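You operate a simulated robot arm through the tools that you are given. There is no shell and no other tool. Be economical: measure what you need, move in short steps, check, and stop when the job is done.

You are at the controls of a simulated two-armed robot. One attempt, no reset.

JOB
Set the torque key to the card's figure and prove it on the tester.
Fine: zero the tester first. Hold the key stand whenever the dial turns. Tighten the test bolt to the click; the tester must show the figure. Key back, then wind it down to 8 N m.

It is judged by the outcome, as a careful person would: the job done as asked, and still so three seconds after it is handed in. It fails if anything else is knocked over, pushed out of place, dropped, spilled or broken.

ROBOT AND FRAMES
Two 6-joint arms with two-finger parallel grippers on one trunk, on a base that drives. Base frame: it is fixed to the floor where the robot stands at the start and does not move with it; the origin is under the middle of the robot, x ahead of it, y to its left, z up; the surface under the hand at the start is at about z = 0.85. Units: m, rad, N and s.
The left shoulder is at the start at [0.28, 0.185, 1.105], the right one opposite. With the tool pointing down near the work surface each hand reaches from about 0.56 to 0.94 m from the robot's upright axis, wherever it stands, measured 20 degrees to its own side. Places, roughly: black dial [0.5, -0.2, 1]; blue torque tester [0.5, 0, 0.9]; lamp knob [0.7, 0.1, 1.1]; red switch knob [0.5, 0.2, 0.9]; white key [0.5, 0.1, 0.9]. Payload 1.57 kg a hand.
The TCP of each hand is the grasp point between the finger pads, 0.03 m short of the fingertips. In the tool frame z runs along the fingers and y along their closing line. The gripper opens to 0.08 m. The fingers are 0.017 m wide and 0.012 m thick; the gripper's body (0.04 by 0.082 m) begins 0.08 m behind the TCP.
Orientation is told as [roll, pitch, yaw] about the base's x, y, z axes, in that order, counted from this pose: with the fingers straight down and closing along the base's y, the tool's x points along the base's -x, its y along +y and its z along -z.

CONTROLS
- The arms move only by the tool move_arm. It takes "left_plan", "right_plan" or both (then of equal length, played together; a hand with none holds still); each is a list of rows, each a list of 6 numbers: the shift along the tool's x, y, z in m, then the turn, a rotation vector about the tool's x, y, z in rad. In form: [[dx, dy, dz, rx, ry, rz], ...]. A call has 1 to 20 rows; each row is the pose to reach, as a shift and turn from the pose commanded when the call began, along the tool's axes at that moment. "left_fingers" and "right_fingers" are, for a hand that has rows, the finger opening in m, from 0 to 0.08, set as the call begins (left out, the last holds). Rows are played at 5 a second. More than 0.05 m and 0.15 rad between two rows, or a gripper value outside its range, and nothing of the call is played. A pose out of reach is approached as far as the arm can. The call stops where the force on the tool passes 40 N (or 10 N more than at its start, if that is more) or the arm is blocked; 0.2 s more then pass. The fingers move at their own pace (about 0.153 m/s each) and stop on an object; they squeeze with about 25 N. The grip force told is the motor's: it shows also when the fingers shut on nothing. Time passes only in rows, and 0.2 s behind the last, so rows that repeat a pose let the fingers close. The reply holds the time, the measured pose of the TCP, the force on the tool along the base axes, the opening and the grip force, in the units named above and with some noise, with the torque about the TCP (base axes, N m) and any sound that the robot's microphone picked up, and new pictures: "pictures" is both (left out), scene, wrist or none (wrist: the cameras of the hands that moved).
- Cameras (640 x 400 px; columns grow to the right, rows downward): "scene" is now at [0.2372, -0.0185, 1.5381]; the picture's right is [-0.19, -0.98, 0.00], its down [-0.72, 0.14, -0.69] and it looks along [0.67, -0.13, -0.73] (base axes); focal length 249 px, centre (320, 200). "left" rides on the left gripper at [0.072, 0.007, -0.122] in its tool frame; the picture's right is [-0.09, 1.00, 0.00], its down [-0.84, -0.08, -0.54] and it looks along [-0.54, -0.05, 0.84] (tool axes); focal length 238 px, centre (320, 200). "right" rides on the right gripper at [0.072, -0.007, -0.122] in its tool frame; the picture's right is [0.09, 1.00, 0.00], its down [-0.84, 0.08, -0.54] and it looks along [-0.54, 0.05, 0.84] (tool axes); focal length 238 px, centre (320, 200). There is no depth. A picture from a camera that has moved, and an enlarged one, comes with that camera's place and axes in the base frame and with its lens. The place of the scene camera against the robot may be out by one fixed shift of up to 0.012 m in any direction.
- move_column(by): slides the trunk up (or, below 0, down) by that many m; the arms and the scene camera ride with it, the base frame stays. It gives what a move gives, with no picture.
- base_move(legs): drives the robot by 1 to 6 legs, each [ahead, turn to the left] in m and rad, along the robot's own axes; the way and the turn of a leg run together, so that a leg with both is an arc; at most 1.5 m and 3.142 rad a leg. The arms and the cameras ride along, it lands a little off, and it stops where it bumps. It gives what a move gives, and a new picture of the scene camera.
- turn_head(pan, tilt): turns the head with the scene camera to pan (to the left, within 1.501 rad either way) and tilt (down, from -0.506 to 1.204), counted from straight ahead of the robot. It gives what a move gives, and a new picture of the scene camera.
- zoom(camera, box): a new picture of the part [left, top, right, bottom] of that camera's present view, enlarged. The clock stands still meanwhile.
- finish_job(): hands the job in; it is judged then, once.

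Go step by step. Nothing tells you exact positions but the pictures and the camera data: compare them with the known pose of the tool, close in by small moves and look again before you grip or let go. The budget is 120 turns and 260 pictures, counting those below and the enlarged ones. Unless the task says otherwise, let go and move clear before handing in.

The tools are called after "Request:" as a command line: name --argument value ..., lists and objects as JSON in quotes. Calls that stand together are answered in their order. move_arm: Moves the arms, as the interface text tells. Its arguments: {"type":"object","properties":{"left_plan":{"type":"array","items":{"type":"array","items":{"type":"number"}}},"left_fingers":{"type":"number"},"right_plan":{"type":"array","items":{"type":"array","items":{"type":"number"}}},"right_fingers":{"type":"number"},"pictures":{"type":"string","enum":["both","scene","wrist","none"]}},"required":[]} The other tools are called the same way: move_column (by) slides the trunk up or down; base_move (legs) drives the base; turn_head (pan, tilt) turns the head that bears the scene camera; zoom (camera, box) takes an enlarged picture of a part of a camera's view; finish_job () hands the job in.

At the start:

```text
clock: 0.0
left_tool_pos: [0.5827, 0.1772, 1.3002]
left_tcp_rot: [0.0, -0.001, 0.001]
left_ft_force: [0.5, 0.2, 0.2]
left_moment: [0.01, -0.01, 0.0]
left_gripper_width: 0.0799
left_gripper_force: 0.0
right_tool_pos: [0.5402, -0.2821, 1.3438]
right_tcp_rot: [-0.001, 0.0, 0.0]
right_ft_force: [0.4, 0.1, 0.0]
right_moment: [0.01, 0.02, 0.01]
right_gripper_width: 0.0799
right_gripper_force: 0.1
trunk travel left (down, up): [-0.8, 0.19]
robot x, y, heading: [-0.0022, -0.0008, -0.002]
head pan, tilt: [-0.188, 0.815]
```

scene: 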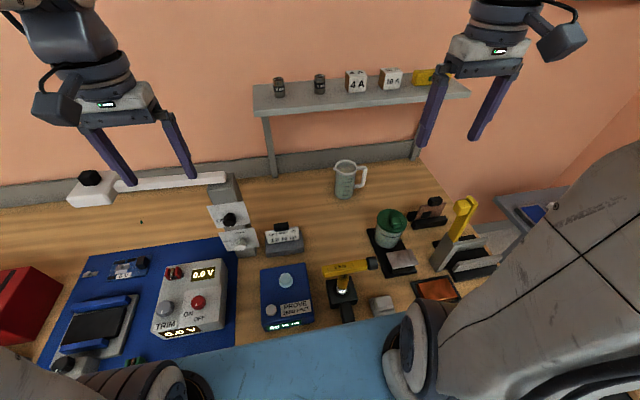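
right: 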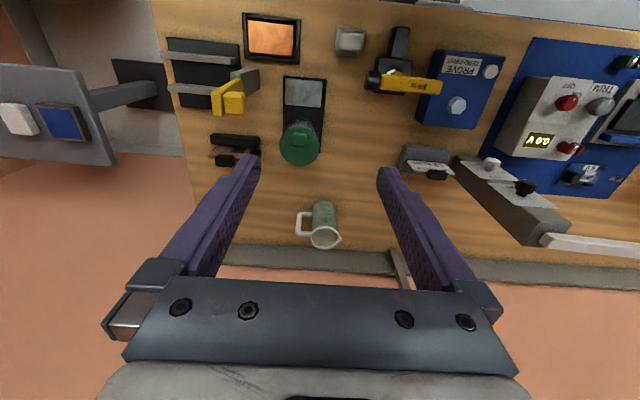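
left: 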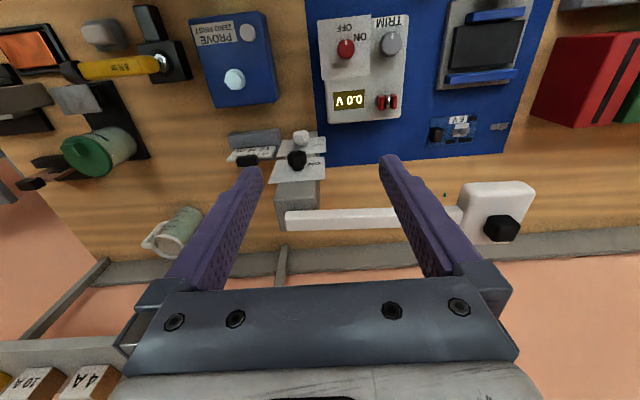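

I see the blue tester ("PROVE / zero first") near the centre and the yellow torque key on a black stand to its right. I'll enlarge both, and the card, before moving.

Request:
zoom --camera "scene" --box '[240, 240, 400, 340]'

Request:
zoom --camera "right" --box '[340, 10, 540, 135]'

Request:
zoom --camera "scene" --box '[200, 170, 330, 260]'

Request:
zoom --camera "left" --box '[60, 0, 340, 175]'

```text
4.00 times, centred on (320, 290) of scene
camera zoom: at [0.2372, -0.0185, 1.5381], right [-0.19, -0.98, 0.0], down [-0.72, 0.14, -0.69], along [0.67, -0.13, -0.73], focal length 996 px, centre (320, -160)
```

zoom: 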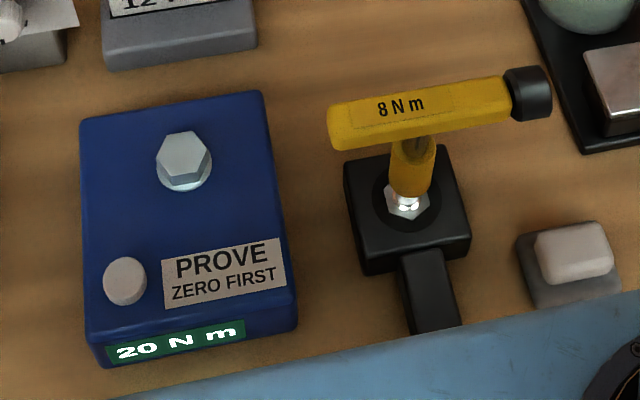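

```text
3.20 times, centred on (440, 72) of right
camera zoom: at [0.4678, -0.289, 1.4669], right [-0.09, 1.0, 0.0], down [0.84, 0.08, 0.54], along [0.54, 0.05, -0.84], focal length 763 px, centre (-64, 608)
```

zoom: 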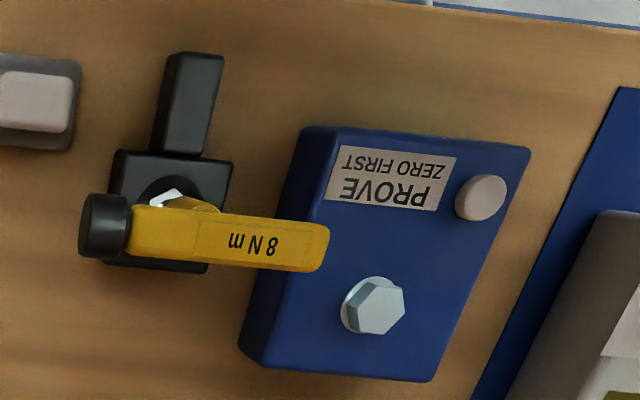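

```text
4.44 times, centred on (265, 215) of scene
camera zoom: at [0.2372, -0.0185, 1.5381], right [-0.19, -0.98, 0.0], down [-0.72, 0.14, -0.69], along [0.67, -0.13, -0.73], focal length 1107 px, centre (564, 133)
```

zoom: 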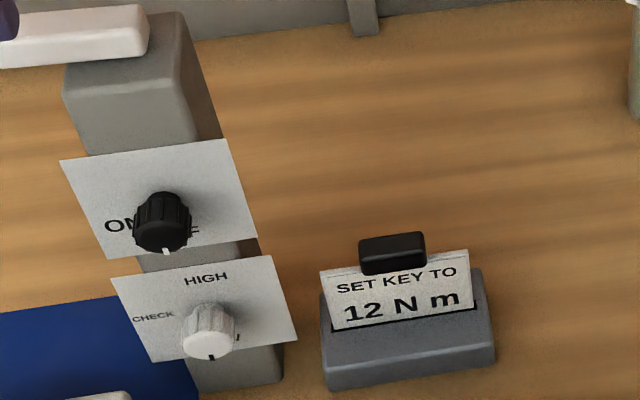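

```text
2.29 times, centred on (200, 88) of left
camera zoom: at [0.5104, 0.184, 1.4232], right [0.09, 1.0, 0.0], down [0.84, -0.08, 0.54], along [0.54, -0.05, -0.84], focal length 545 px, centre (594, 457)
```

zoom: 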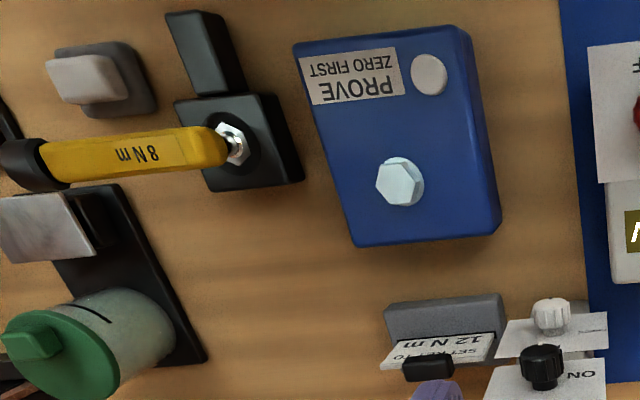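

The card says 12 N m; the key reads 8 N m and the tester still shows 20. By triangulation the button is about [0.478, 0.058, 0.92], the bolt about [0.54, 0.012], the key shaft about [0.5, -0.13] and the dial about [0.505, -0.194, 1.005]. That is too close for the hands, so I back off a little.

Request:
base_move --legs '[[-0.14, 0]]'

```text
clock: 1.3
left_tool_pos: [0.4429, 0.1785, 1.3011]
left_tcp_rot: [0.0, 0.001, 0.0]
left_ft_force: [-0.3, -0.1, 0.3]
left_moment: [-0.01, 0.01, -0.03]
left_gripper_width: 0.0801
left_gripper_force: 0.0
right_tool_pos: [0.3997, -0.2812, 1.344]
right_tcp_rot: [0.001, 0.001, 0.001]
right_ft_force: [0.9, 0.6, 0.7]
right_moment: [0.02, 0.03, -0.01]
right_gripper_width: 0.0798
right_gripper_force: 0.0
trunk travel left (down, up): [-0.8, 0.19]
robot x, y, heading: [-0.1421, -0.0035, -0.001]
head pan, tilt: [-0.188, 0.815]
camera scene: at [0.0967, -0.0185, 1.5381], right [-0.19, -0.98, 0.0], down [-0.72, 0.14, -0.69], along [0.67, -0.13, -0.73], focal length 249 px, centre (320, 200)
```

scene: 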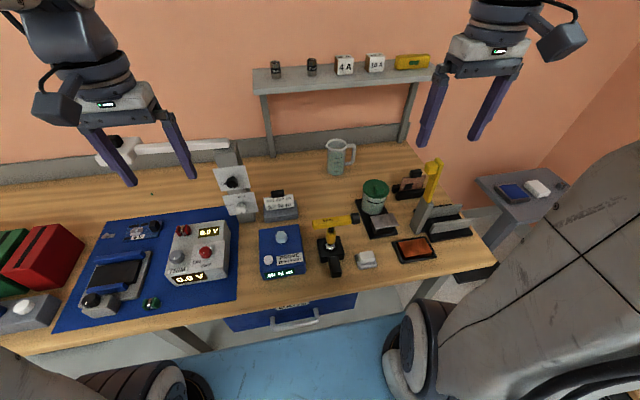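

Now the left hand, fingers shut, goes over the tester's white button.

Request:
move_arm --left_plan '[[-0.005, -0.017, 0.04, 0, 0, 0], [-0.01, -0.034, 0.08, 0, 0, 0], [-0.015, -0.051, 0.12, 0, 0, 0], [-0.02, -0.068, 0.16, 0, 0, 0], [-0.025, -0.085, 0.2, 0, 0, 0], [-0.03, -0.1, 0.24, 0, 0, 0], [-0.035, -0.12, 0.28, 0, 0, 0], [-0.035, -0.12, 0.28, 0, 0, 0]]' --left_fingers 0

```text
clock: 3.1
left_tool_pos: [0.4752, 0.0572, 1.0216]
left_tcp_rot: [0.0, 0.0, 0.001]
left_ft_force: [0.4, 0.3, 0.6]
left_moment: [0.03, -0.02, -0.01]
left_gripper_width: 0.0001
left_gripper_force: 21.5
right_tool_pos: [0.3989, -0.2825, 1.3432]
right_tcp_rot: [0.0, -0.002, 0.0]
right_ft_force: [-0.4, -0.7, -0.3]
right_moment: [0.04, 0.03, -0.02]
right_gripper_width: 0.0802
right_gripper_force: 0.2
trunk travel left (down, up): [-0.8, 0.19]
robot x, y, heading: [-0.1413, -0.0011, 0.002]
head pan, tilt: [-0.188, 0.815]
camera scene: at [0.0966, -0.0188, 1.538], right [-0.19, -0.98, 0.0], down [-0.72, 0.14, -0.69], along [0.67, -0.13, -0.73], focal length 249 px, centre (320, 200)
camera left: at [0.4042, 0.0624, 1.1427], right [0.09, 1.0, 0.0], down [0.84, -0.08, 0.54], along [0.54, -0.05, -0.84], focal length 238 px, centre (320, 200)
```

scene: 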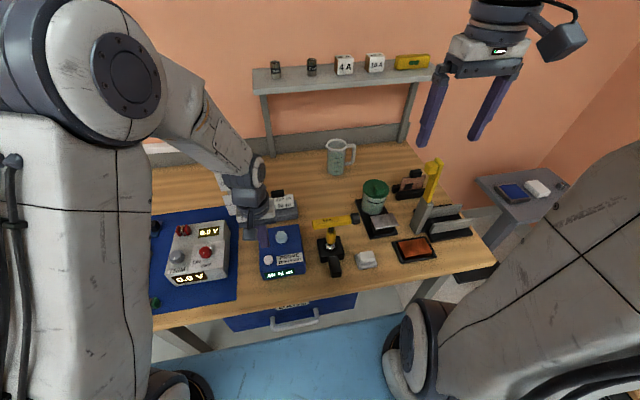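
left: 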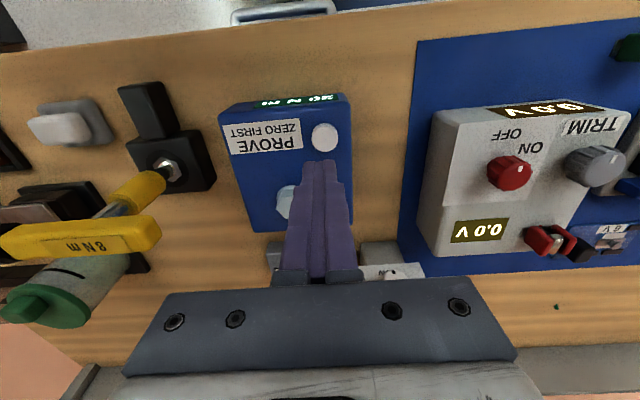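

The button lies straight beneath the fingertips at about [0.477, 0.060]. I press down slowly.

Request:
move_arm --left_plan '[[-0.002, 0.003, 0.03, 0, 0, 0], [-0.002, 0.003, 0.055, 0, 0, 0], [-0.002, 0.003, 0.06, 0, 0, 0], [-0.002, 0.003, 0.064, 0, 0, 0], [-0.002, 0.003, 0.068, 0, 0, 0], [-0.002, 0.003, 0.072, 0, 0, 0]]' --pictures "wrist"

```text
clock: 4.5
left_tool_pos: [0.4779, 0.0614, 0.9488]
left_tcp_rot: [0.002, -0.001, 0.0]
left_ft_force: [0.0, -0.4, 1.1]
left_moment: [-0.02, 0.06, 0.04]
left_gripper_width: 0.0002
left_gripper_force: 21.8
right_tool_pos: [0.3993, -0.2825, 1.3437]
right_tcp_rot: [0.0, 0.001, 0.0]
right_ft_force: [0.9, 0.4, -0.7]
right_moment: [0.02, -0.01, -0.02]
right_gripper_width: 0.0802
right_gripper_force: 0.0
trunk travel left (down, up): [-0.8, 0.19]
robot x, y, heading: [-0.1378, -0.0021, 0.0]
head pan, tilt: [-0.188, 0.815]
camera left: at [0.4063, 0.067, 1.0714], right [0.09, 1.0, 0.0], down [0.84, -0.08, 0.54], along [0.54, -0.05, -0.84], focal length 238 px, centre (320, 200)
```

left: 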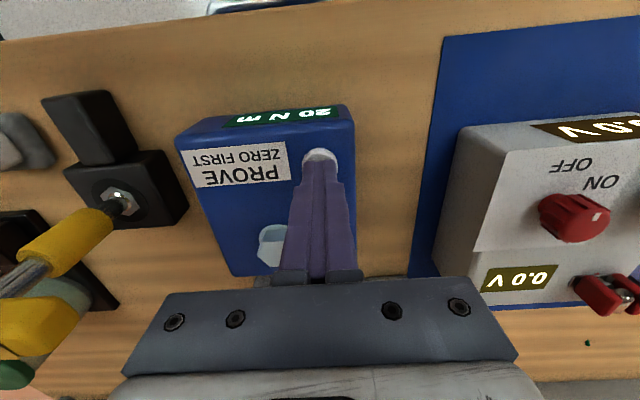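

No contact yet, with the tip at 0.919. I keep descending in small steps.

Request:
move_arm --left_plan '[[0, 0, 0.004, 0, 0, 0], [0, 0, 0.007, 0, 0, 0], [0, 0, 0.01, 0, 0, 0], [0, 0, 0.013, 0, 0, 0]]' --pictures "wrist"

```text
clock: 5.5
left_tool_pos: [0.4786, 0.0607, 0.9424]
left_tcp_rot: [-0.002, -0.006, 0.0]
left_ft_force: [-26.6, 9.3, 191.8]
left_moment: [0.08, 0.13, 0.03]
left_gripper_width: 0.0
left_gripper_force: 21.1
right_tool_pos: [0.3974, -0.282, 1.3452]
right_tcp_rot: [-0.001, -0.001, 0.003]
right_ft_force: [2.0, 0.0, 0.5]
right_moment: [-0.08, 0.02, -0.02]
right_gripper_width: 0.0799
right_gripper_force: 0.0
trunk travel left (down, up): [-0.8, 0.19]
robot x, y, heading: [-0.145, -0.0006, 0.008]
head pan, tilt: [-0.188, 0.815]
heard: click
stopped in row 4 (left hand): the force on the tool passed its limit at 47 N (the readings are from after the stop); the commanded pose is now the measured one
camera left: at [0.4059, 0.067, 1.0639], right [0.09, 1.0, 0.0], down [0.83, -0.08, 0.55], along [0.54, -0.05, -0.84], focal length 238 px, centre (320, 200)
```

left: 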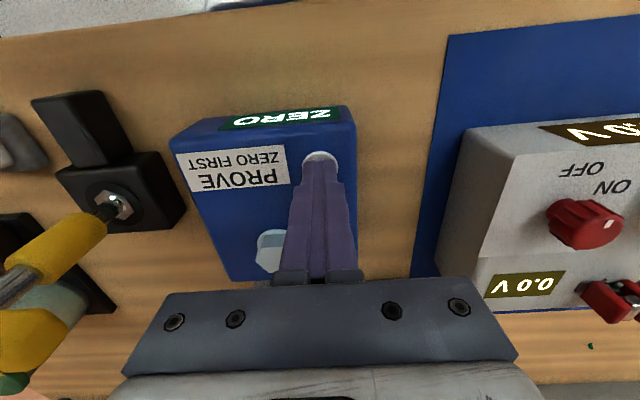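

The click was heard and the tester reads ZERO. I lift away and move the left hand toward the stand's handle, high up, fingers open.

Request:
move_arm --left_plan '[[0, 0, -0.03, 0, 0, 0], [0, 0, -0.08, 0, 0, 0], [0, 0, -0.13, 0, 0, 0], [0, -0.02, -0.17, 0, 0, 0], [0.01, -0.07, -0.17, 0, 0, 0], [0.02, -0.12, -0.17, 0, 0, 0], [0.035, -0.16, -0.17, 0, 0, 0], [0.04, -0.19, -0.17, 0, 0, 0], [0.04, -0.19, -0.17, 0, 0, 0]]' --left_fingers 0.06

Request:
zoom --camera "scene" --box '[240, 200, 400, 300]'

```text
refused: row 5 steps farther than a row can; nothing moved
```

```text
4.00 times, centred on (320, 250) of scene
camera zoom: at [0.094, -0.0184, 1.5392], right [-0.19, -0.98, 0.0], down [-0.71, 0.14, -0.69], along [0.67, -0.13, -0.73], focal length 996 px, centre (320, 0)
```

zoom: 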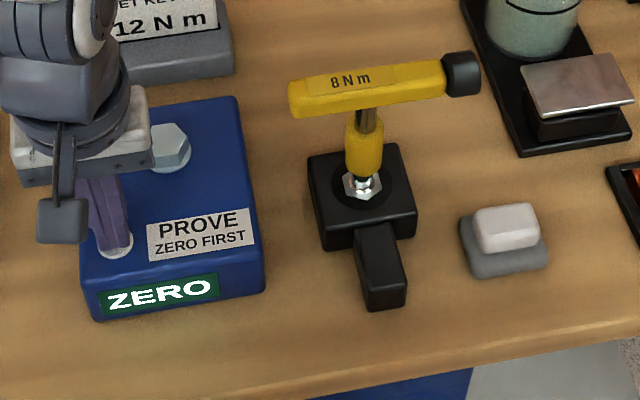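

The display reads ZERO. I redo the lift with smaller steps.

Request:
move_arm --left_plan '[[0, 0, -0.03, 0, 0, 0], [0, 0, -0.075, 0, 0, 0], [0, 0, -0.12, 0, 0, 0], [0, -0.02, -0.16, 0, 0, 0], [0.01, -0.06, -0.17, 0, 0, 0], [0.02, -0.1, -0.17, 0, 0, 0], [0.03, -0.14, -0.17, 0, 0, 0], [0.036, -0.17, -0.17, 0, 0, 0], [0.04, -0.19, -0.17, 0, 0, 0], [0.04, -0.19, -0.17, 0, 0, 0]]' --left_fingers 0.06

```text
clock: 7.7
left_tool_pos: [0.4385, -0.1288, 1.1084]
left_tcp_rot: [-0.001, -0.003, 0.001]
left_ft_force: [-0.2, 0.7, -0.5]
left_moment: [-0.02, 0.01, 0.0]
left_gripper_width: 0.06
left_gripper_force: 0.1
right_tool_pos: [0.3983, -0.2815, 1.3445]
right_tcp_rot: [0.0, 0.001, -0.001]
right_ft_force: [0.2, -0.6, -0.2]
right_moment: [-0.01, 0.01, 0.02]
right_gripper_width: 0.0798
right_gripper_force: 0.1
trunk travel left (down, up): [-0.8, 0.19]
robot x, y, heading: [-0.1383, 0.0015, 0.001]
head pan, tilt: [-0.188, 0.815]
camera scene: at [0.0963, -0.0186, 1.5381], right [-0.19, -0.98, 0.0], down [-0.72, 0.14, -0.69], along [0.67, -0.13, -0.73], focal length 249 px, centre (320, 200)
camera left: at [0.3663, -0.1228, 1.23], right [0.09, 1.0, 0.0], down [0.84, -0.08, 0.54], along [0.54, -0.05, -0.84], focal length 238 px, centre (320, 200)
```

scene: 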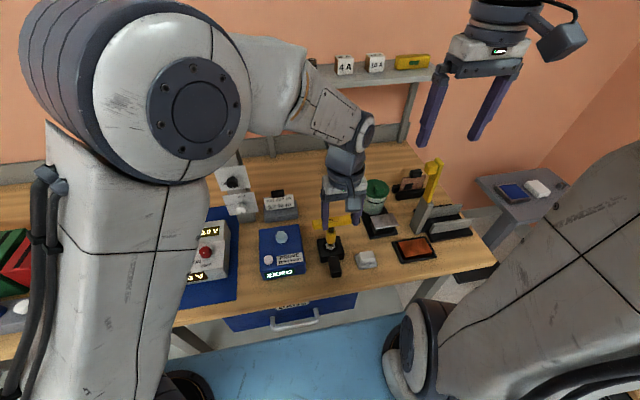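
left: 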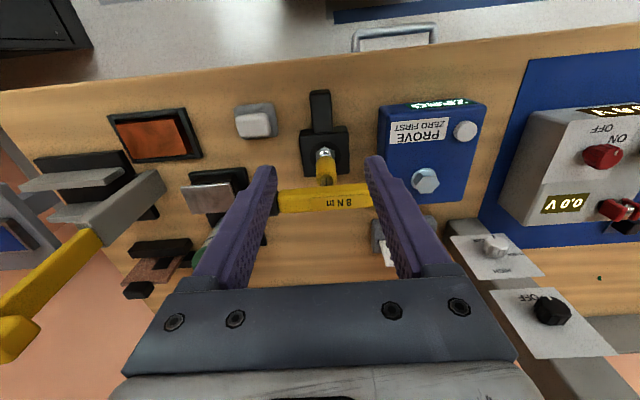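

The handle runs along x from about 0.42 to 0.465 at y = -0.128. The tall yellow lever rules out reaching the dial from the side. So the left hand will come in low and tilted from the robot side onto the handle, and the right hand will turn the dial from above. I back off a bit more for elbow room.

Request:
base_move --legs '[[-0.08, 0]]'

Request:
move_arm --left_plan '[[-0.02, 0, 0.02, 0, -0.14, 0], [-0.04, 0, 0.04, 0, -0.28, 0], [-0.05, 0, 0.06, 0, -0.42, 0], [-0.05, 0, 0.08, 0, -0.56, 0], [-0.05, 0, 0.1, 0, -0.7, 0], [-0.05, 0, 0.12, 0, -0.84, 0], [-0.05, 0, 0.13, 0, -0.95, 0], [-0.05, 0, 0.13, 0, -0.95, 0]]'

```text
clock: 8.8
left_tool_pos: [0.3597, -0.1284, 1.1071]
left_tcp_rot: [-0.002, -0.001, 0.002]
left_ft_force: [0.3, -0.2, -0.2]
left_moment: [-0.03, 0.0, 0.0]
left_gripper_width: 0.0601
left_gripper_force: 0.1
right_tool_pos: [0.3197, -0.2818, 1.3443]
right_tcp_rot: [0.002, 0.002, 0.001]
right_ft_force: [-0.2, -0.1, -0.8]
right_moment: [0.01, 0.02, 0.0]
right_gripper_width: 0.08
right_gripper_force: 0.0
trunk travel left (down, up): [-0.8, 0.19]
robot x, y, heading: [-0.2237, 0.0032, 0.002]
head pan, tilt: [-0.188, 0.815]
camera scene: at [0.0167, -0.0185, 1.538], right [-0.19, -0.98, 0.0], down [-0.72, 0.14, -0.69], along [0.67, -0.13, -0.73], focal length 249 px, centre (320, 200)
```

scene: 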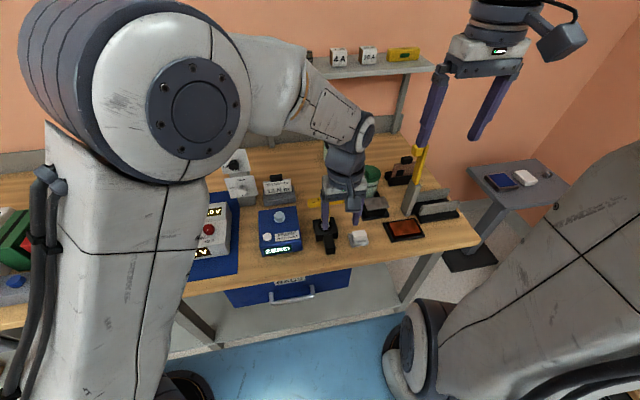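

```text
clock: 10.6
left_tool_pos: [0.4098, -0.1285, 0.9782]
left_tcp_rot: [0.0, -0.954, 0.001]
left_ft_force: [0.2, -0.2, 0.2]
left_moment: [0.01, 0.05, -0.01]
left_gripper_width: 0.0601
left_gripper_force: 0.1
right_tool_pos: [0.319, -0.2825, 1.3442]
right_tcp_rot: [-0.001, 0.002, 0.002]
right_ft_force: [-0.1, 0.6, 0.4]
right_moment: [0.03, 0.02, -0.01]
right_gripper_width: 0.08
right_gripper_force: 0.1
trunk travel left (down, up): [-0.8, 0.19]
robot x, y, heading: [-0.2188, -0.003, -0.002]
head pan, tilt: [-0.188, 0.815]
camera scene: at [0.0162, -0.0186, 1.5381], right [-0.19, -0.98, 0.0], down [-0.72, 0.14, -0.69], along [0.67, -0.13, -0.73], focal length 249 px, centre (320, 200)
camera left: at [0.2681, -0.1227, 0.9902], right [0.05, 1.0, 0.07], down [0.04, -0.08, 1.0], along [1.0, -0.05, -0.05], focal length 238 px, centre (320, 200)
```

scene: 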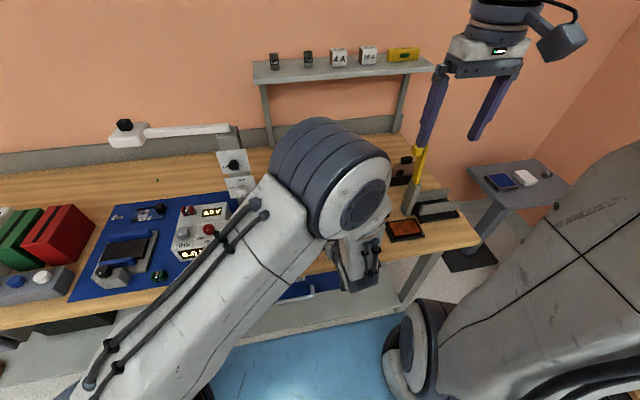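
left: 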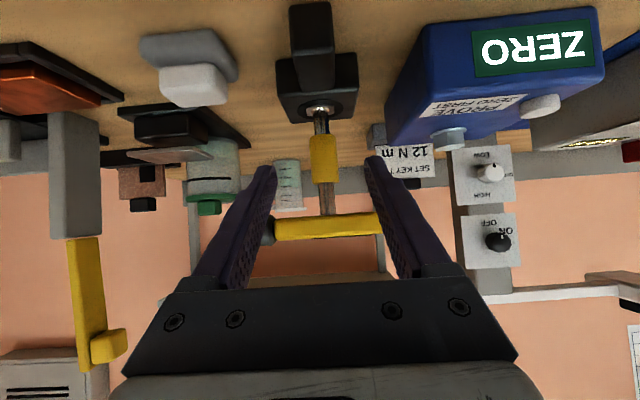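

This gives a clear side view of the key. But the left elbow sits in the right arm's lane. I'll lift the left hand and shift the robot about 0.27 m to the right, so both arms get their own lane.

Request:
move_arm --left_plan '[[-0.033, 0, -0.023, 0, 0, 0], [-0.065, 0, -0.046, 0, 0, 0], [-0.09, 0, -0.085, 0, 0, 0], [-0.1, 0, -0.13, 0, 0, 0], [-0.105, 0, -0.17, 0, 0, 0], [-0.105, 0, -0.198, 0, 0, 0]]' --pictures "none"

Request:
base_move --legs '[[0, 0.6], [-0.46, 0], [0, -0.6], [0.38, 0]]'

```text
clock: 12.0
left_tool_pos: [0.3099, -0.1277, 1.1792]
left_tcp_rot: [0.0, -0.951, -0.001]
left_ft_force: [0.4, -0.2, 0.1]
left_moment: [-0.01, 0.02, 0.01]
left_gripper_width: 0.06
left_gripper_force: 0.0
right_tool_pos: [0.3199, -0.2812, 1.3445]
right_tcp_rot: [0.001, 0.0, 0.003]
right_ft_force: [0.0, 0.9, 0.5]
right_moment: [-0.02, 0.0, 0.01]
right_gripper_width: 0.0798
right_gripper_force: 0.0
trunk travel left (down, up): [-0.8, 0.19]
robot x, y, heading: [-0.217, 0.0012, 0.004]
head pan, tilt: [-0.188, 0.815]
```

```text
clock: 20.1
left_tool_pos: [0.3135, -0.3903, 1.179]
left_tcp_rot: [-0.001, -0.952, -0.002]
left_ft_force: [0.1, -1.2, 0.3]
left_moment: [0.0, 0.0, -0.02]
left_gripper_width: 0.06
left_gripper_force: 0.1
right_tool_pos: [0.3237, -0.5436, 1.3441]
right_tcp_rot: [-0.001, 0.0, -0.002]
right_ft_force: [0.1, -0.1, -0.2]
right_moment: [0.03, -0.01, -0.01]
right_gripper_width: 0.0799
right_gripper_force: 0.0
trunk travel left (down, up): [-0.8, 0.19]
robot x, y, heading: [-0.2129, -0.258, -0.003]
head pan, tilt: [-0.188, 0.815]
camera scene: at [0.0214, -0.2789, 1.5381], right [-0.19, -0.98, 0.0], down [-0.71, 0.14, -0.69], along [0.67, -0.13, -0.73], focal length 249 px, centre (320, 200)
```

scene: 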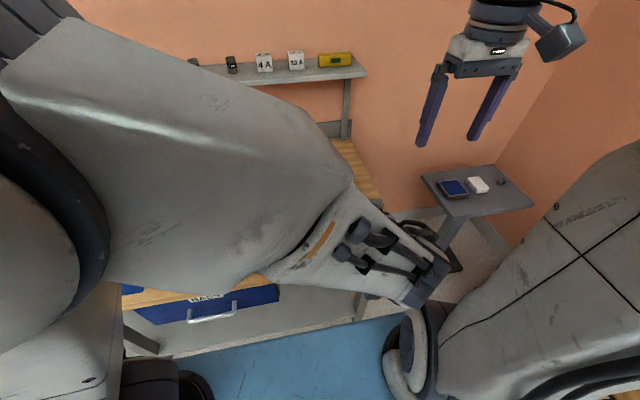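

Now bring the left hand across to y = -0.128, then forward and down toward the handle.

Request:
move_arm --left_plan '[[0, 0.044, 0, 0, 0, 0], [0, 0.088, 0, 0, 0, 0], [0, 0.132, 0, 0, 0, 0], [0, 0.176, 0, 0, 0, 0], [0, 0.22, 0, 0, 0, 0], [0, 0.262, 0, 0, 0, 0], [0.02, 0.262, 0.034, 0, 0, 0], [0.04, 0.262, 0.068, 0, 0, 0], [0.06, 0.262, 0.102, 0, 0, 0], [0.08, 0.262, 0.136, 0, 0, 0], [0.101, 0.262, 0.169, 0, 0, 0], [0.101, 0.262, 0.169, 0, 0, 0]]'

```text
clock: 22.7
left_tool_pos: [0.4732, -0.1799, 1.0877]
left_tcp_rot: [0.011, -0.95, -0.011]
left_ft_force: [0.4, 0.4, 0.1]
left_moment: [-0.02, 0.05, -0.01]
left_gripper_width: 0.0599
left_gripper_force: 0.2
left hand out of reach, approached as far as the arm can: row 3, 4, 5, 6, 7, 8, 9, 10, 11, 12
right_tool_pos: [0.3238, -0.5426, 1.3443]
right_tcp_rot: [0.002, -0.001, -0.002]
right_ft_force: [0.1, -0.3, 0.6]
right_moment: [0.02, 0.02, 0.02]
right_gripper_width: 0.0801
right_gripper_force: 0.0
trunk travel left (down, up): [-0.8, 0.19]
robot x, y, heading: [-0.2147, -0.2584, -0.005]
head pan, tilt: [-0.188, 0.815]
camera scene: at [0.0219, -0.2788, 1.5381], right [-0.19, -0.98, 0.0], down [-0.71, 0.14, -0.69], along [0.67, -0.13, -0.73], focal length 249 px, centre (320, 200)
camera left: at [0.332, -0.1736, 1.1004], right [0.05, 1.0, 0.08], down [0.05, -0.08, 1.0], along [1.0, -0.05, -0.05], focal length 238 px, centre (320, 200)
```

scene: 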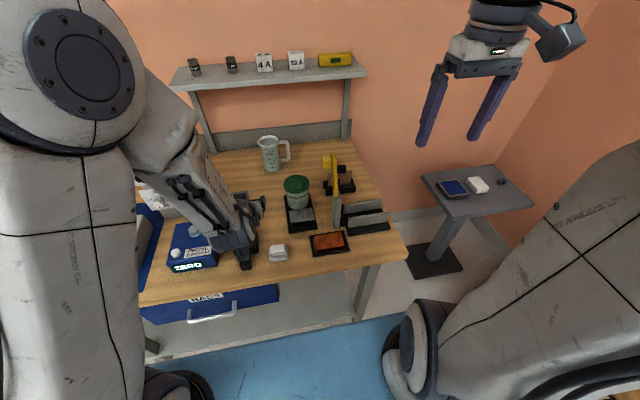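
left: 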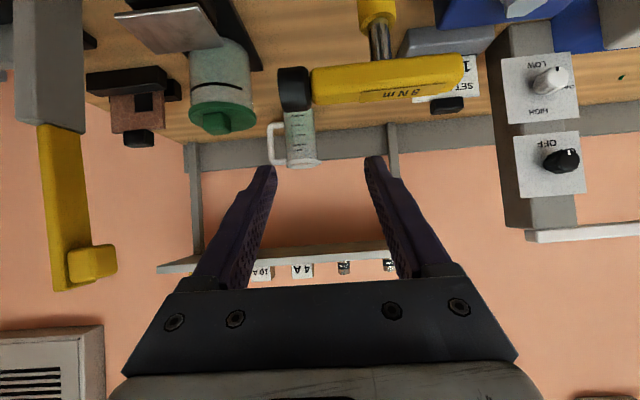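

The tilted hand can't work that close to its shoulder, and it has drifted forward, still clear of everything. I back the robot 0.13 m straight away.

Request:
base_move --legs '[[-0.13, 0]]'

Request:
move_arm --left_plan '[[0, 0, 0, 0, 0, 0], [0, 0, 0, 0, 0, 0]]' --pictures "wrist"

```text
clock: 23.9
left_tool_pos: [0.3426, -0.1784, 1.088]
left_tcp_rot: [0.01, -0.95, -0.009]
left_ft_force: [-0.3, 0.0, -1.3]
left_moment: [0.01, 0.0, 0.0]
left_gripper_width: 0.0599
left_gripper_force: 0.1
right_tool_pos: [0.1931, -0.5423, 1.3439]
right_tcp_rot: [-0.001, -0.001, -0.002]
right_ft_force: [0.3, -0.5, 0.1]
right_moment: [0.01, 0.02, 0.02]
right_gripper_width: 0.0796
right_gripper_force: 0.0
trunk travel left (down, up): [-0.8, 0.19]
robot x, y, heading: [-0.3466, -0.2601, -0.007]
head pan, tilt: [-0.188, 0.815]
camera scene: at [-0.1085, -0.2782, 1.538], right [-0.19, -0.98, 0.0], down [-0.71, 0.14, -0.69], along [0.67, -0.13, -0.73], focal length 249 px, centre (320, 200)
```

scene: 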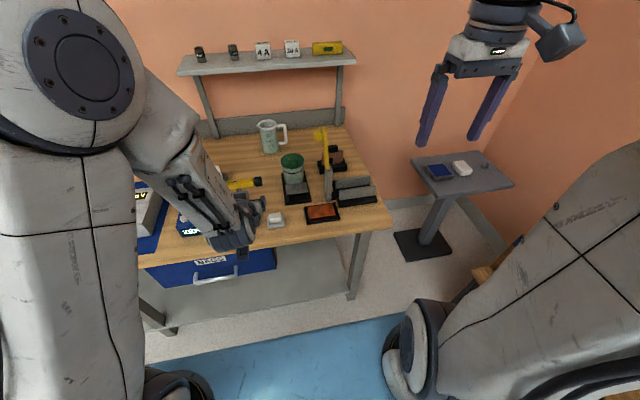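

```text
clock: 24.5
left_tool_pos: [0.3426, -0.1786, 1.0878]
left_tcp_rot: [0.01, -0.951, -0.008]
left_ft_force: [0.4, 0.4, 0.1]
left_moment: [0.01, 0.02, -0.02]
left_gripper_width: 0.0599
left_gripper_force: 0.1
right_tool_pos: [0.1929, -0.5427, 1.3434]
right_tcp_rot: [0.0, 0.002, -0.002]
right_ft_force: [0.0, 0.6, 0.4]
right_moment: [0.02, 0.0, 0.01]
right_gripper_width: 0.0802
right_gripper_force: 0.2
trunk travel left (down, up): [-0.8, 0.19]
robot x, y, heading: [-0.3463, -0.2603, 0.001]
head pan, tilt: [-0.188, 0.815]
camera left: at [0.2012, -0.1728, 1.1006], right [0.05, 1.0, 0.08], down [0.05, -0.08, 1.0], along [1.0, -0.05, -0.05], focal length 238 px, centre (320, 200)
```

left: 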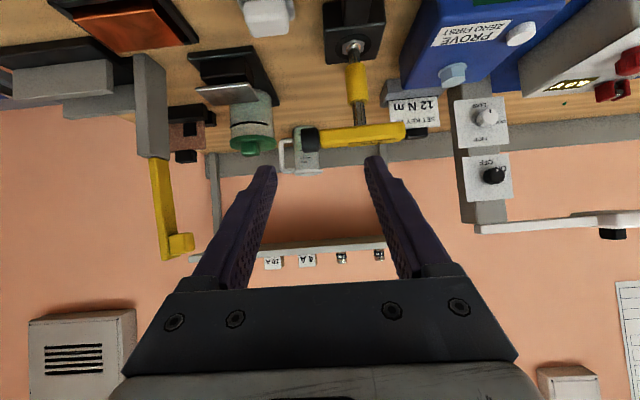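

The pose holds. Now move to just above and behind the handle.

Request:
move_arm --left_plan '[[0.016, 0.01, 0.029, 0, 0, 0], [0.032, 0.02, 0.058, 0, 0, 0], [0.048, 0.03, 0.087, 0, 0, 0], [0.064, 0.04, 0.116, 0, 0, 0], [0.0786, 0.05, 0.145, 0, 0, 0], [0.0786, 0.05, 0.145, 0, 0, 0]]'

```text
clock: 25.9
left_tool_pos: [0.4479, -0.1313, 0.9614]
left_tcp_rot: [0.135, -0.926, -0.103]
left_ft_force: [-1.6, 0.0, 0.9]
left_moment: [0.0, 0.02, 0.0]
left_gripper_width: 0.06
left_gripper_force: 0.0
left hand out of reach, approached as far as the arm can: row 1, 2, 3, 4, 5, 6
right_tool_pos: [0.1928, -0.5412, 1.343]
right_tcp_rot: [-0.001, 0.0, -0.003]
right_ft_force: [1.2, -1.3, -0.2]
right_moment: [-0.03, 0.0, 0.01]
right_gripper_width: 0.08
right_gripper_force: 0.1
trunk travel left (down, up): [-0.8, 0.19]
robot x, y, heading: [-0.3461, -0.264, -0.0]
head pan, tilt: [-0.188, 0.815]
camera scene: at [-0.109, -0.2784, 1.5381], right [-0.19, -0.98, 0.0], down [-0.71, 0.14, -0.69], along [0.67, -0.13, -0.73], focal length 249 px, centre (320, 200)
camera left: at [0.3075, -0.1267, 0.9779], right [0.05, 0.99, 0.15], down [0.07, -0.16, 0.99], along [1.0, -0.04, -0.07], focal length 238 px, centre (320, 200)
```

scene: 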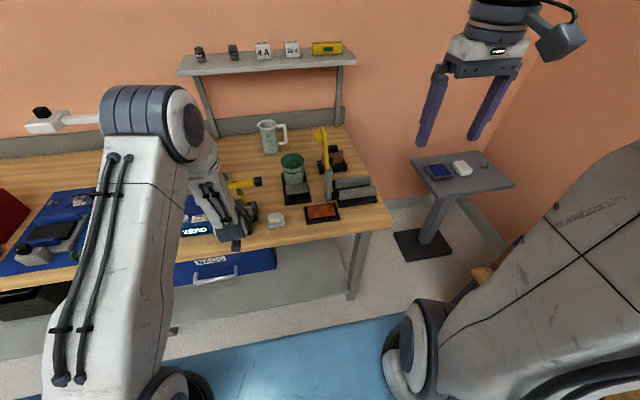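
left: 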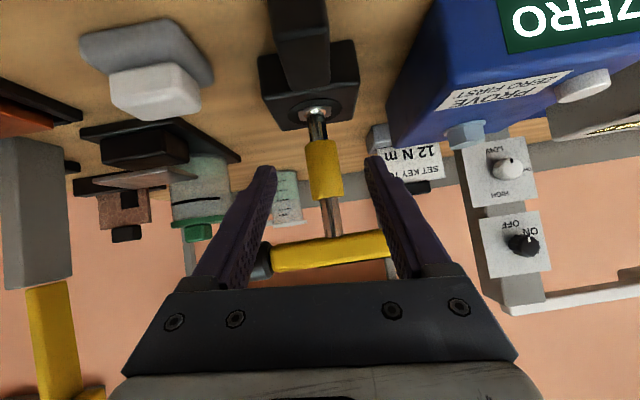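

The pose is short of reach at that steep tilt. I ease the tilt to about 0.6 rad and straighten the hand, pulling back slightly.

Request:
move_arm --left_plan '[[0.004, 0.001, -0.007, 0.022, 0.11, -0.029], [0.008, 0.002, -0.014, 0.043, 0.219, -0.058], [0.011, 0.003, -0.021, 0.065, 0.329, -0.087], [0.011, 0.003, -0.021, 0.065, 0.329, -0.087]]'

```text
clock: 26.9
left_tool_pos: [0.4298, -0.1271, 0.9688]
left_tcp_rot: [-0.016, -0.592, 0.026]
left_ft_force: [0.2, -0.4, 0.0]
left_moment: [0.01, 0.01, 0.0]
left_gripper_width: 0.0601
left_gripper_force: 0.1
left hand out of reach, approached as far as the arm can: row 2, 3, 4
right_tool_pos: [0.193, -0.5415, 1.345]
right_tcp_rot: [0.0, 0.0, -0.002]
right_ft_force: [0.5, 0.9, 0.1]
right_moment: [0.01, 0.01, -0.01]
right_gripper_width: 0.0801
right_gripper_force: 0.0
trunk travel left (down, up): [-0.8, 0.19]
robot x, y, heading: [-0.347, -0.2593, -0.005]
head pan, tilt: [-0.188, 0.815]
camera scene: at [-0.109, -0.2781, 1.5381], right [-0.19, -0.98, 0.0], down [-0.71, 0.14, -0.69], along [0.67, -0.13, -0.73], focal length 249 px, centre (320, 200)
camera left: at [0.3022, -0.1226, 1.0306], right [0.06, 1.0, 0.04], down [0.39, -0.06, 0.92], along [0.92, -0.04, -0.39], focal length 238 px, centre (320, 200)
```

scene: 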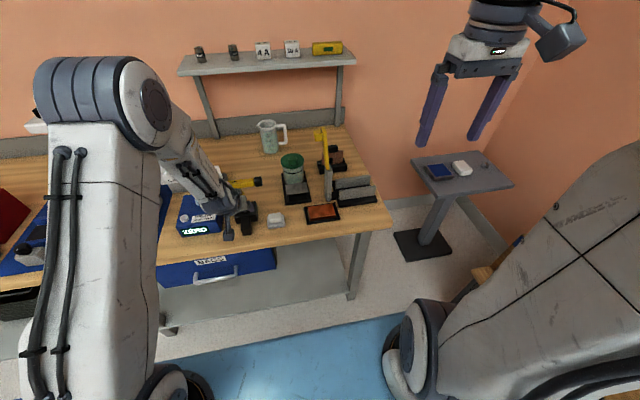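
left: 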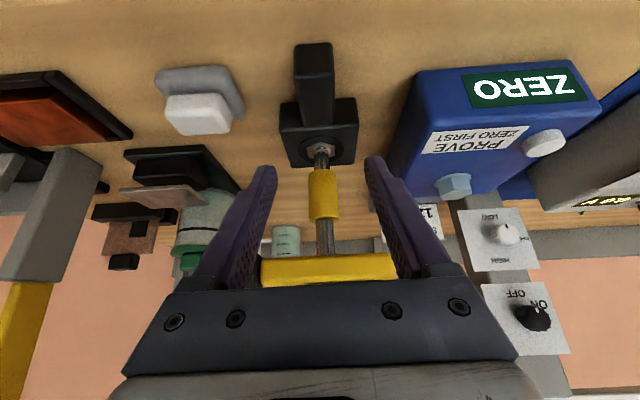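

The hand is now nearly straight, with the handle ahead between the finger planes. I descend toward it in two parts.

Request:
move_arm --left_plan '[[0.01, 0, 0.018, 0, 0.03, -0.01], [0.02, 0, 0.034, 0, 0.06, -0.02], [0.03, 0, 0.048, 0, 0.09, -0.02], [0.03, 0, 0.048, 0, 0.09, -0.02]]' --pictures "wrist"

```text
clock: 27.9
left_tool_pos: [0.4416, -0.1231, 0.9166]
left_tcp_rot: [-0.021, -0.503, 0.044]
left_ft_force: [-0.3, 0.1, -1.5]
left_moment: [0.04, 0.01, 0.0]
left_gripper_width: 0.0599
left_gripper_force: 0.2
left hand out of reach, approached as far as the arm can: row 1, 2, 3, 4
right_tool_pos: [0.1935, -0.542, 1.3434]
right_tcp_rot: [0.0, 0.0, -0.002]
right_ft_force: [0.4, -0.6, -0.2]
right_moment: [-0.02, 0.01, -0.01]
right_gripper_width: 0.08
right_gripper_force: 0.1
trunk travel left (down, up): [-0.8, 0.19]
robot x, y, heading: [-0.3481, -0.2524, -0.005]
head pan, tilt: [-0.188, 0.815]
camera left: at [0.3184, -0.1197, 0.9893], right [0.05, 1.0, 0.02], down [0.47, -0.04, 0.88], along [0.88, -0.03, -0.47], focal length 238 px, centre (320, 200)
```

left: 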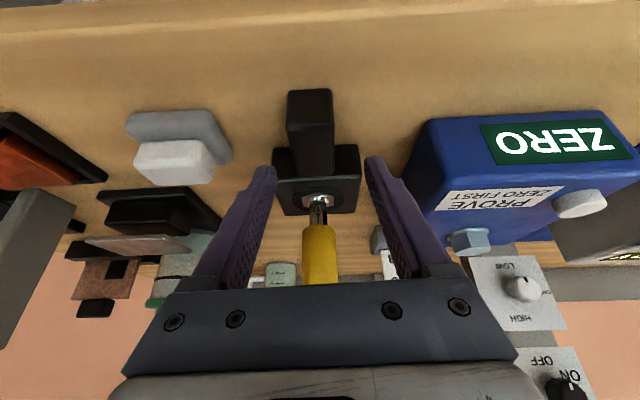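

The limit seems to be the wrist's pitch; a lower trunk should help. I lift the left hand clear, then lower the trunk 0.12 m. The right hand is clear of everything.

Request:
move_arm --left_plan '[[-0.008, 0, -0.03, 0, 0, 0], [-0.016, 0, -0.06, 0, 0, 0], [-0.024, -0.003, -0.09, 0, 0, 0], [-0.032, -0.005, -0.12, 0, 0, 0], [-0.032, -0.005, -0.12, 0, 0, 0]]' --pictures "none"

Request:
move_column --by -0.12

Request:
move_arm --left_plan '[[0, 0, 0, 0, -0.1, 0], [0, 0, 0, 0, -0.1, 0]]'

```text
clock: 29.1
left_tool_pos: [0.4107, -0.1245, 1.0375]
left_tcp_rot: [-0.041, -0.509, 0.058]
left_ft_force: [-0.1, 0.4, -0.5]
left_moment: [-0.03, 0.0, 0.0]
left_gripper_width: 0.0598
left_gripper_force: 0.1
left hand out of reach, approached as far as the arm can: row 4
right_tool_pos: [0.1942, -0.5421, 1.3442]
right_tcp_rot: [-0.001, -0.001, -0.001]
right_ft_force: [0.3, 0.2, 0.0]
right_moment: [0.0, 0.0, -0.01]
right_gripper_width: 0.08
right_gripper_force: 0.1
trunk travel left (down, up): [-0.8, 0.19]
robot x, y, heading: [-0.3446, -0.2606, 0.0]
head pan, tilt: [-0.188, 0.815]
```

```text
clock: 30.6
left_tool_pos: [0.4099, -0.1234, 0.9183]
left_tcp_rot: [-0.041, -0.508, 0.057]
left_ft_force: [1.1, 0.6, -0.7]
left_moment: [0.0, -0.01, 0.0]
left_gripper_width: 0.0598
left_gripper_force: 0.0
right_tool_pos: [0.1934, -0.5416, 1.2236]
right_tcp_rot: [-0.001, 0.0, -0.003]
right_ft_force: [-0.7, -0.3, -0.5]
right_moment: [-0.01, 0.02, 0.01]
right_gripper_width: 0.0796
right_gripper_force: 0.0
trunk travel left (down, up): [-0.68, 0.31]
robot x, y, heading: [-0.3456, -0.2586, -0.004]
head pan, tilt: [-0.188, 0.815]
```

```text
clock: 31.2
left_tool_pos: [0.409, -0.1192, 0.9157]
left_tcp_rot: [-0.022, -0.582, 0.06]
left_ft_force: [-0.7, -0.2, -0.5]
left_moment: [-0.01, 0.05, 0.0]
left_gripper_width: 0.0599
left_gripper_force: 0.0
left hand out of reach, approached as far as the arm can: row 1, 2
right_tool_pos: [0.1937, -0.5429, 1.2238]
right_tcp_rot: [-0.001, 0.0, -0.001]
right_ft_force: [-0.2, 0.1, 0.4]
right_moment: [0.02, -0.02, 0.02]
right_gripper_width: 0.08
right_gripper_force: 0.1
trunk travel left (down, up): [-0.68, 0.31]
robot x, y, heading: [-0.345, -0.2612, 0.0]
head pan, tilt: [-0.188, 0.815]
camera scene: at [-0.1089, -0.2781, 1.4181], right [-0.19, -0.98, 0.0], down [-0.71, 0.14, -0.69], along [0.67, -0.13, -0.73], focal length 249 px, centre (320, 200)
camera left: at [0.2819, -0.1189, 0.9788], right [0.03, 1.0, 0.03], down [0.4, -0.04, 0.91], along [0.92, -0.01, -0.4], focal length 238 px, centre (320, 200)
```

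scene: 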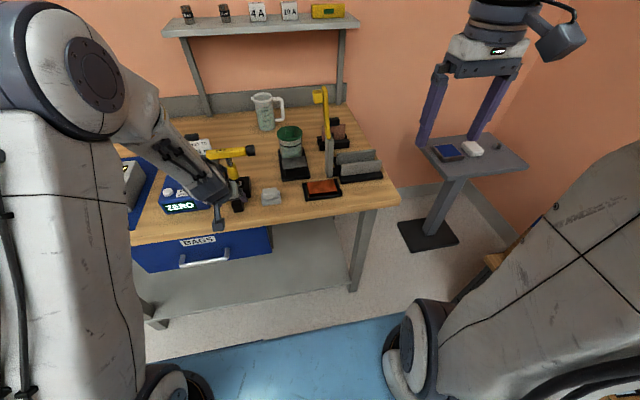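
left: 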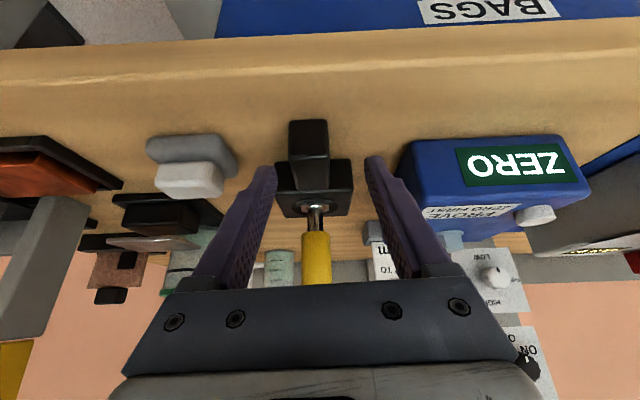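

Handle centre is again at about [0.434, -0.128]. I go forward and down along the tool to straddle it.

Request:
move_arm --left_plan '[[-0.001, -0.004, 0.014, 0, 0, -0.02], [-0.002, -0.008, 0.028, 0, 0, -0.04], [-0.003, -0.01, 0.04, 0, 0, -0.05], [-0.003, -0.01, 0.04, 0, 0, -0.05]]' --pictures "wrist"

```text
clock: 32.2
left_tool_pos: [0.436, -0.1299, 0.8861]
left_tcp_rot: [-0.079, -0.606, 0.123]
left_ft_force: [-0.6, 0.3, -0.3]
left_moment: [0.01, 0.01, -0.02]
left_gripper_width: 0.0598
left_gripper_force: 0.1
right_tool_pos: [0.1938, -0.5418, 1.2243]
right_tcp_rot: [0.0, 0.0, -0.003]
right_ft_force: [-0.3, -0.3, 0.0]
right_moment: [0.0, 0.01, 0.02]
right_gripper_width: 0.0798
right_gripper_force: 0.0
trunk travel left (down, up): [-0.68, 0.31]
robot x, y, heading: [-0.3482, -0.2556, -0.003]
head pan, tilt: [-0.188, 0.815]
camera left: at [0.3063, -0.1306, 0.9448], right [0.0, 1.0, -0.01], down [0.38, 0.01, 0.93], along [0.93, 0.0, -0.38], focal length 238 px, centre (320, 200)
```

left: 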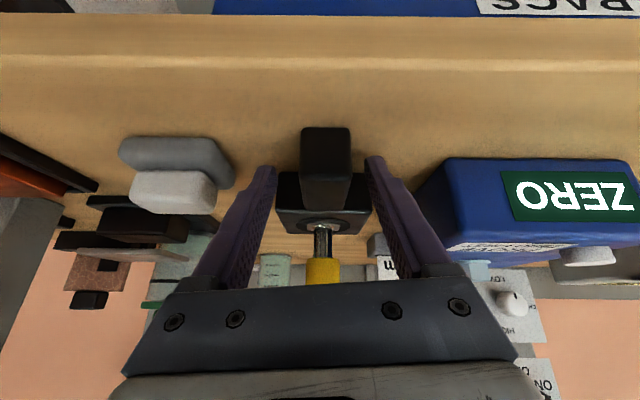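

The fingers straddle the handle. I enlarge the view to check the handle's height before closing.

Request:
zoom --camera "left" --box '[240, 100, 400, 200]'

```text
4.00 times, centred on (320, 150) of left
camera zoom: at [0.3063, -0.1306, 0.9448], right [0.0, 1.0, -0.01], down [0.38, 0.01, 0.93], along [0.93, 0.0, -0.38], focal length 953 px, centre (320, 400)
```

zoom: 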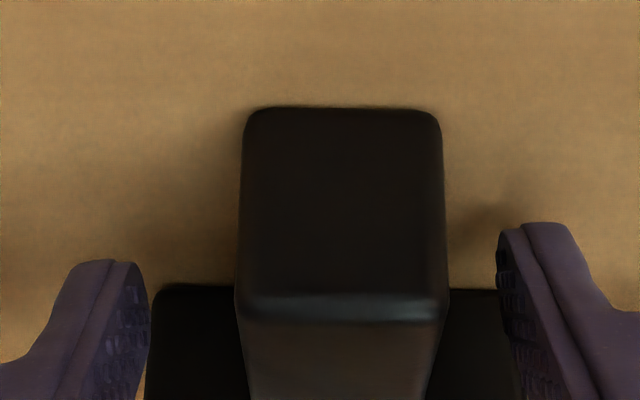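

The handle is about 0.028 m wide, with its top at z = 0.885 and its end at x = 0.42. I straighten the yaw and centre before closing.

Request:
move_arm --left_plan '[[0, 0.001, 0, 0, 0, 0.07], [0, 0.002, 0.001, 0, 0, 0.14], [0, 0.002, 0.001, 0, 0, 0.14]]' --pictures "wrist"

Request:
zoom --camera "left" --box '[240, 100, 400, 200]'

```text
clock: 33.0
left_tool_pos: [0.4349, -0.1284, 0.8843]
left_tcp_rot: [0.019, -0.609, -0.047]
left_ft_force: [-0.9, 0.4, 0.0]
left_moment: [0.02, 0.01, 0.03]
left_gripper_width: 0.0599
left_gripper_force: 0.1
right_tool_pos: [0.1935, -0.5425, 1.2239]
right_tcp_rot: [-0.001, -0.001, -0.001]
right_ft_force: [-0.1, -0.8, 0.1]
right_moment: [0.03, 0.01, 0.02]
right_gripper_width: 0.0798
right_gripper_force: 0.0
trunk travel left (down, up): [-0.68, 0.31]
robot x, y, heading: [-0.3452, -0.2592, -0.001]
head pan, tilt: [-0.188, 0.815]
camera left: at [0.307, -0.1181, 0.9437], right [0.11, 0.99, 0.07], down [0.37, -0.1, 0.92], along [0.92, -0.08, -0.38], focal length 238 px, centre (320, 200)
```

left: 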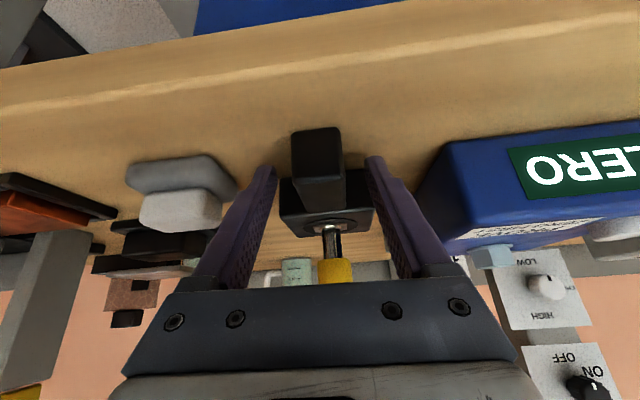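

```text
4.00 times, centred on (320, 150) of left
camera zoom: at [0.307, -0.1181, 0.9437], right [0.11, 0.99, 0.07], down [0.37, -0.1, 0.92], along [0.92, -0.08, -0.38], focal length 953 px, centre (320, 400)
```

zoom: 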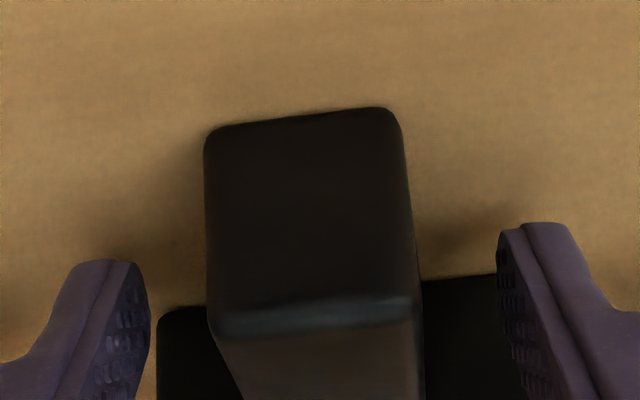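

Nearly aligned; a small back-turn, then I close on the handle.

Request:
move_arm --left_plan '[[0, 0, 0, 0, 0, -0.047], [0, 0, 0, 0, 0, -0.047]]' --pictures "none"

Request:
move_arm --left_plan '[[0, 0, 0, 0, 0, 0], [0, 0, 0, 0, 0, 0], [0, 0, 0, 0, 0, 0]]' --left_fingers 0.015

```text
clock: 33.6
left_tool_pos: [0.4359, -0.127, 0.8848]
left_tcp_rot: [-0.017, -0.609, 0.011]
left_ft_force: [0.3, 0.3, 0.0]
left_moment: [0.02, 0.0, 0.01]
left_gripper_width: 0.0599
left_gripper_force: 0.1
right_tool_pos: [0.194, -0.5423, 1.2244]
right_tcp_rot: [0.002, -0.001, -0.003]
right_ft_force: [-0.1, 0.3, -0.3]
right_moment: [-0.03, -0.02, 0.02]
right_gripper_width: 0.0798
right_gripper_force: 0.0
trunk travel left (down, up): [-0.68, 0.31]
robot x, y, heading: [-0.3457, -0.2612, -0.005]
head pan, tilt: [-0.188, 0.815]
```

```text
clock: 34.4
left_tool_pos: [0.4352, -0.1276, 0.8843]
left_tcp_rot: [-0.016, -0.611, 0.013]
left_ft_force: [0.0, 2.0, 1.5]
left_moment: [0.29, -0.11, 0.16]
left_gripper_width: 0.0299
left_gripper_force: 24.9
right_tool_pos: [0.1933, -0.5418, 1.2239]
right_tcp_rot: [0.0, 0.001, -0.002]
right_ft_force: [-0.1, -0.7, 0.1]
right_moment: [0.04, 0.01, -0.04]
right_gripper_width: 0.0802
right_gripper_force: 0.1
trunk travel left (down, up): [-0.68, 0.31]
robot x, y, heading: [-0.3451, -0.2548, -0.002]
head pan, tilt: [-0.188, 0.815]
camera scene: at [-0.1091, -0.2781, 1.4181], right [-0.19, -0.98, 0.0], down [-0.71, 0.14, -0.69], along [0.67, -0.13, -0.73], focal length 249 px, centre (320, 200)
camera left: at [0.3068, -0.1214, 0.9436], right [0.07, 1.0, 0.04], down [0.38, -0.06, 0.92], along [0.92, -0.05, -0.38], focal length 238 px, centre (320, 200)
```

scene: 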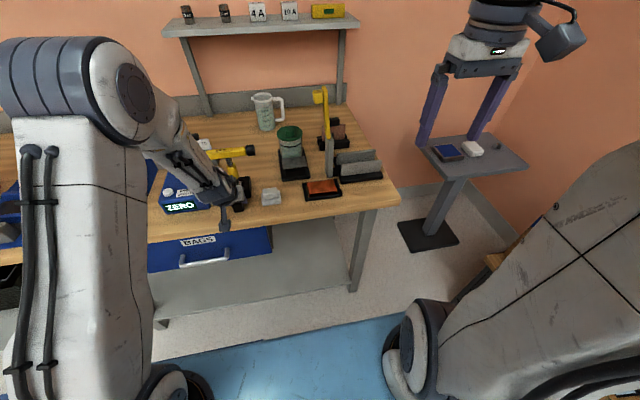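
left: 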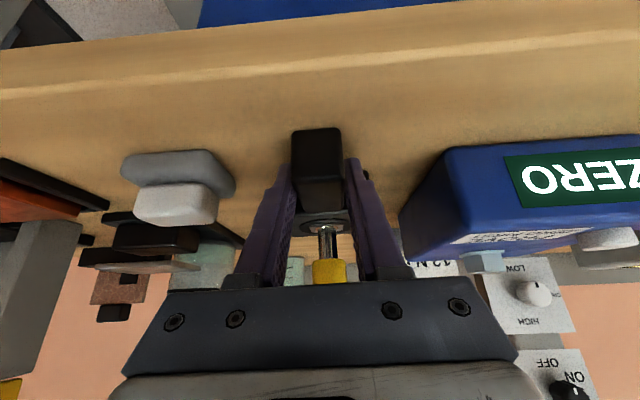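

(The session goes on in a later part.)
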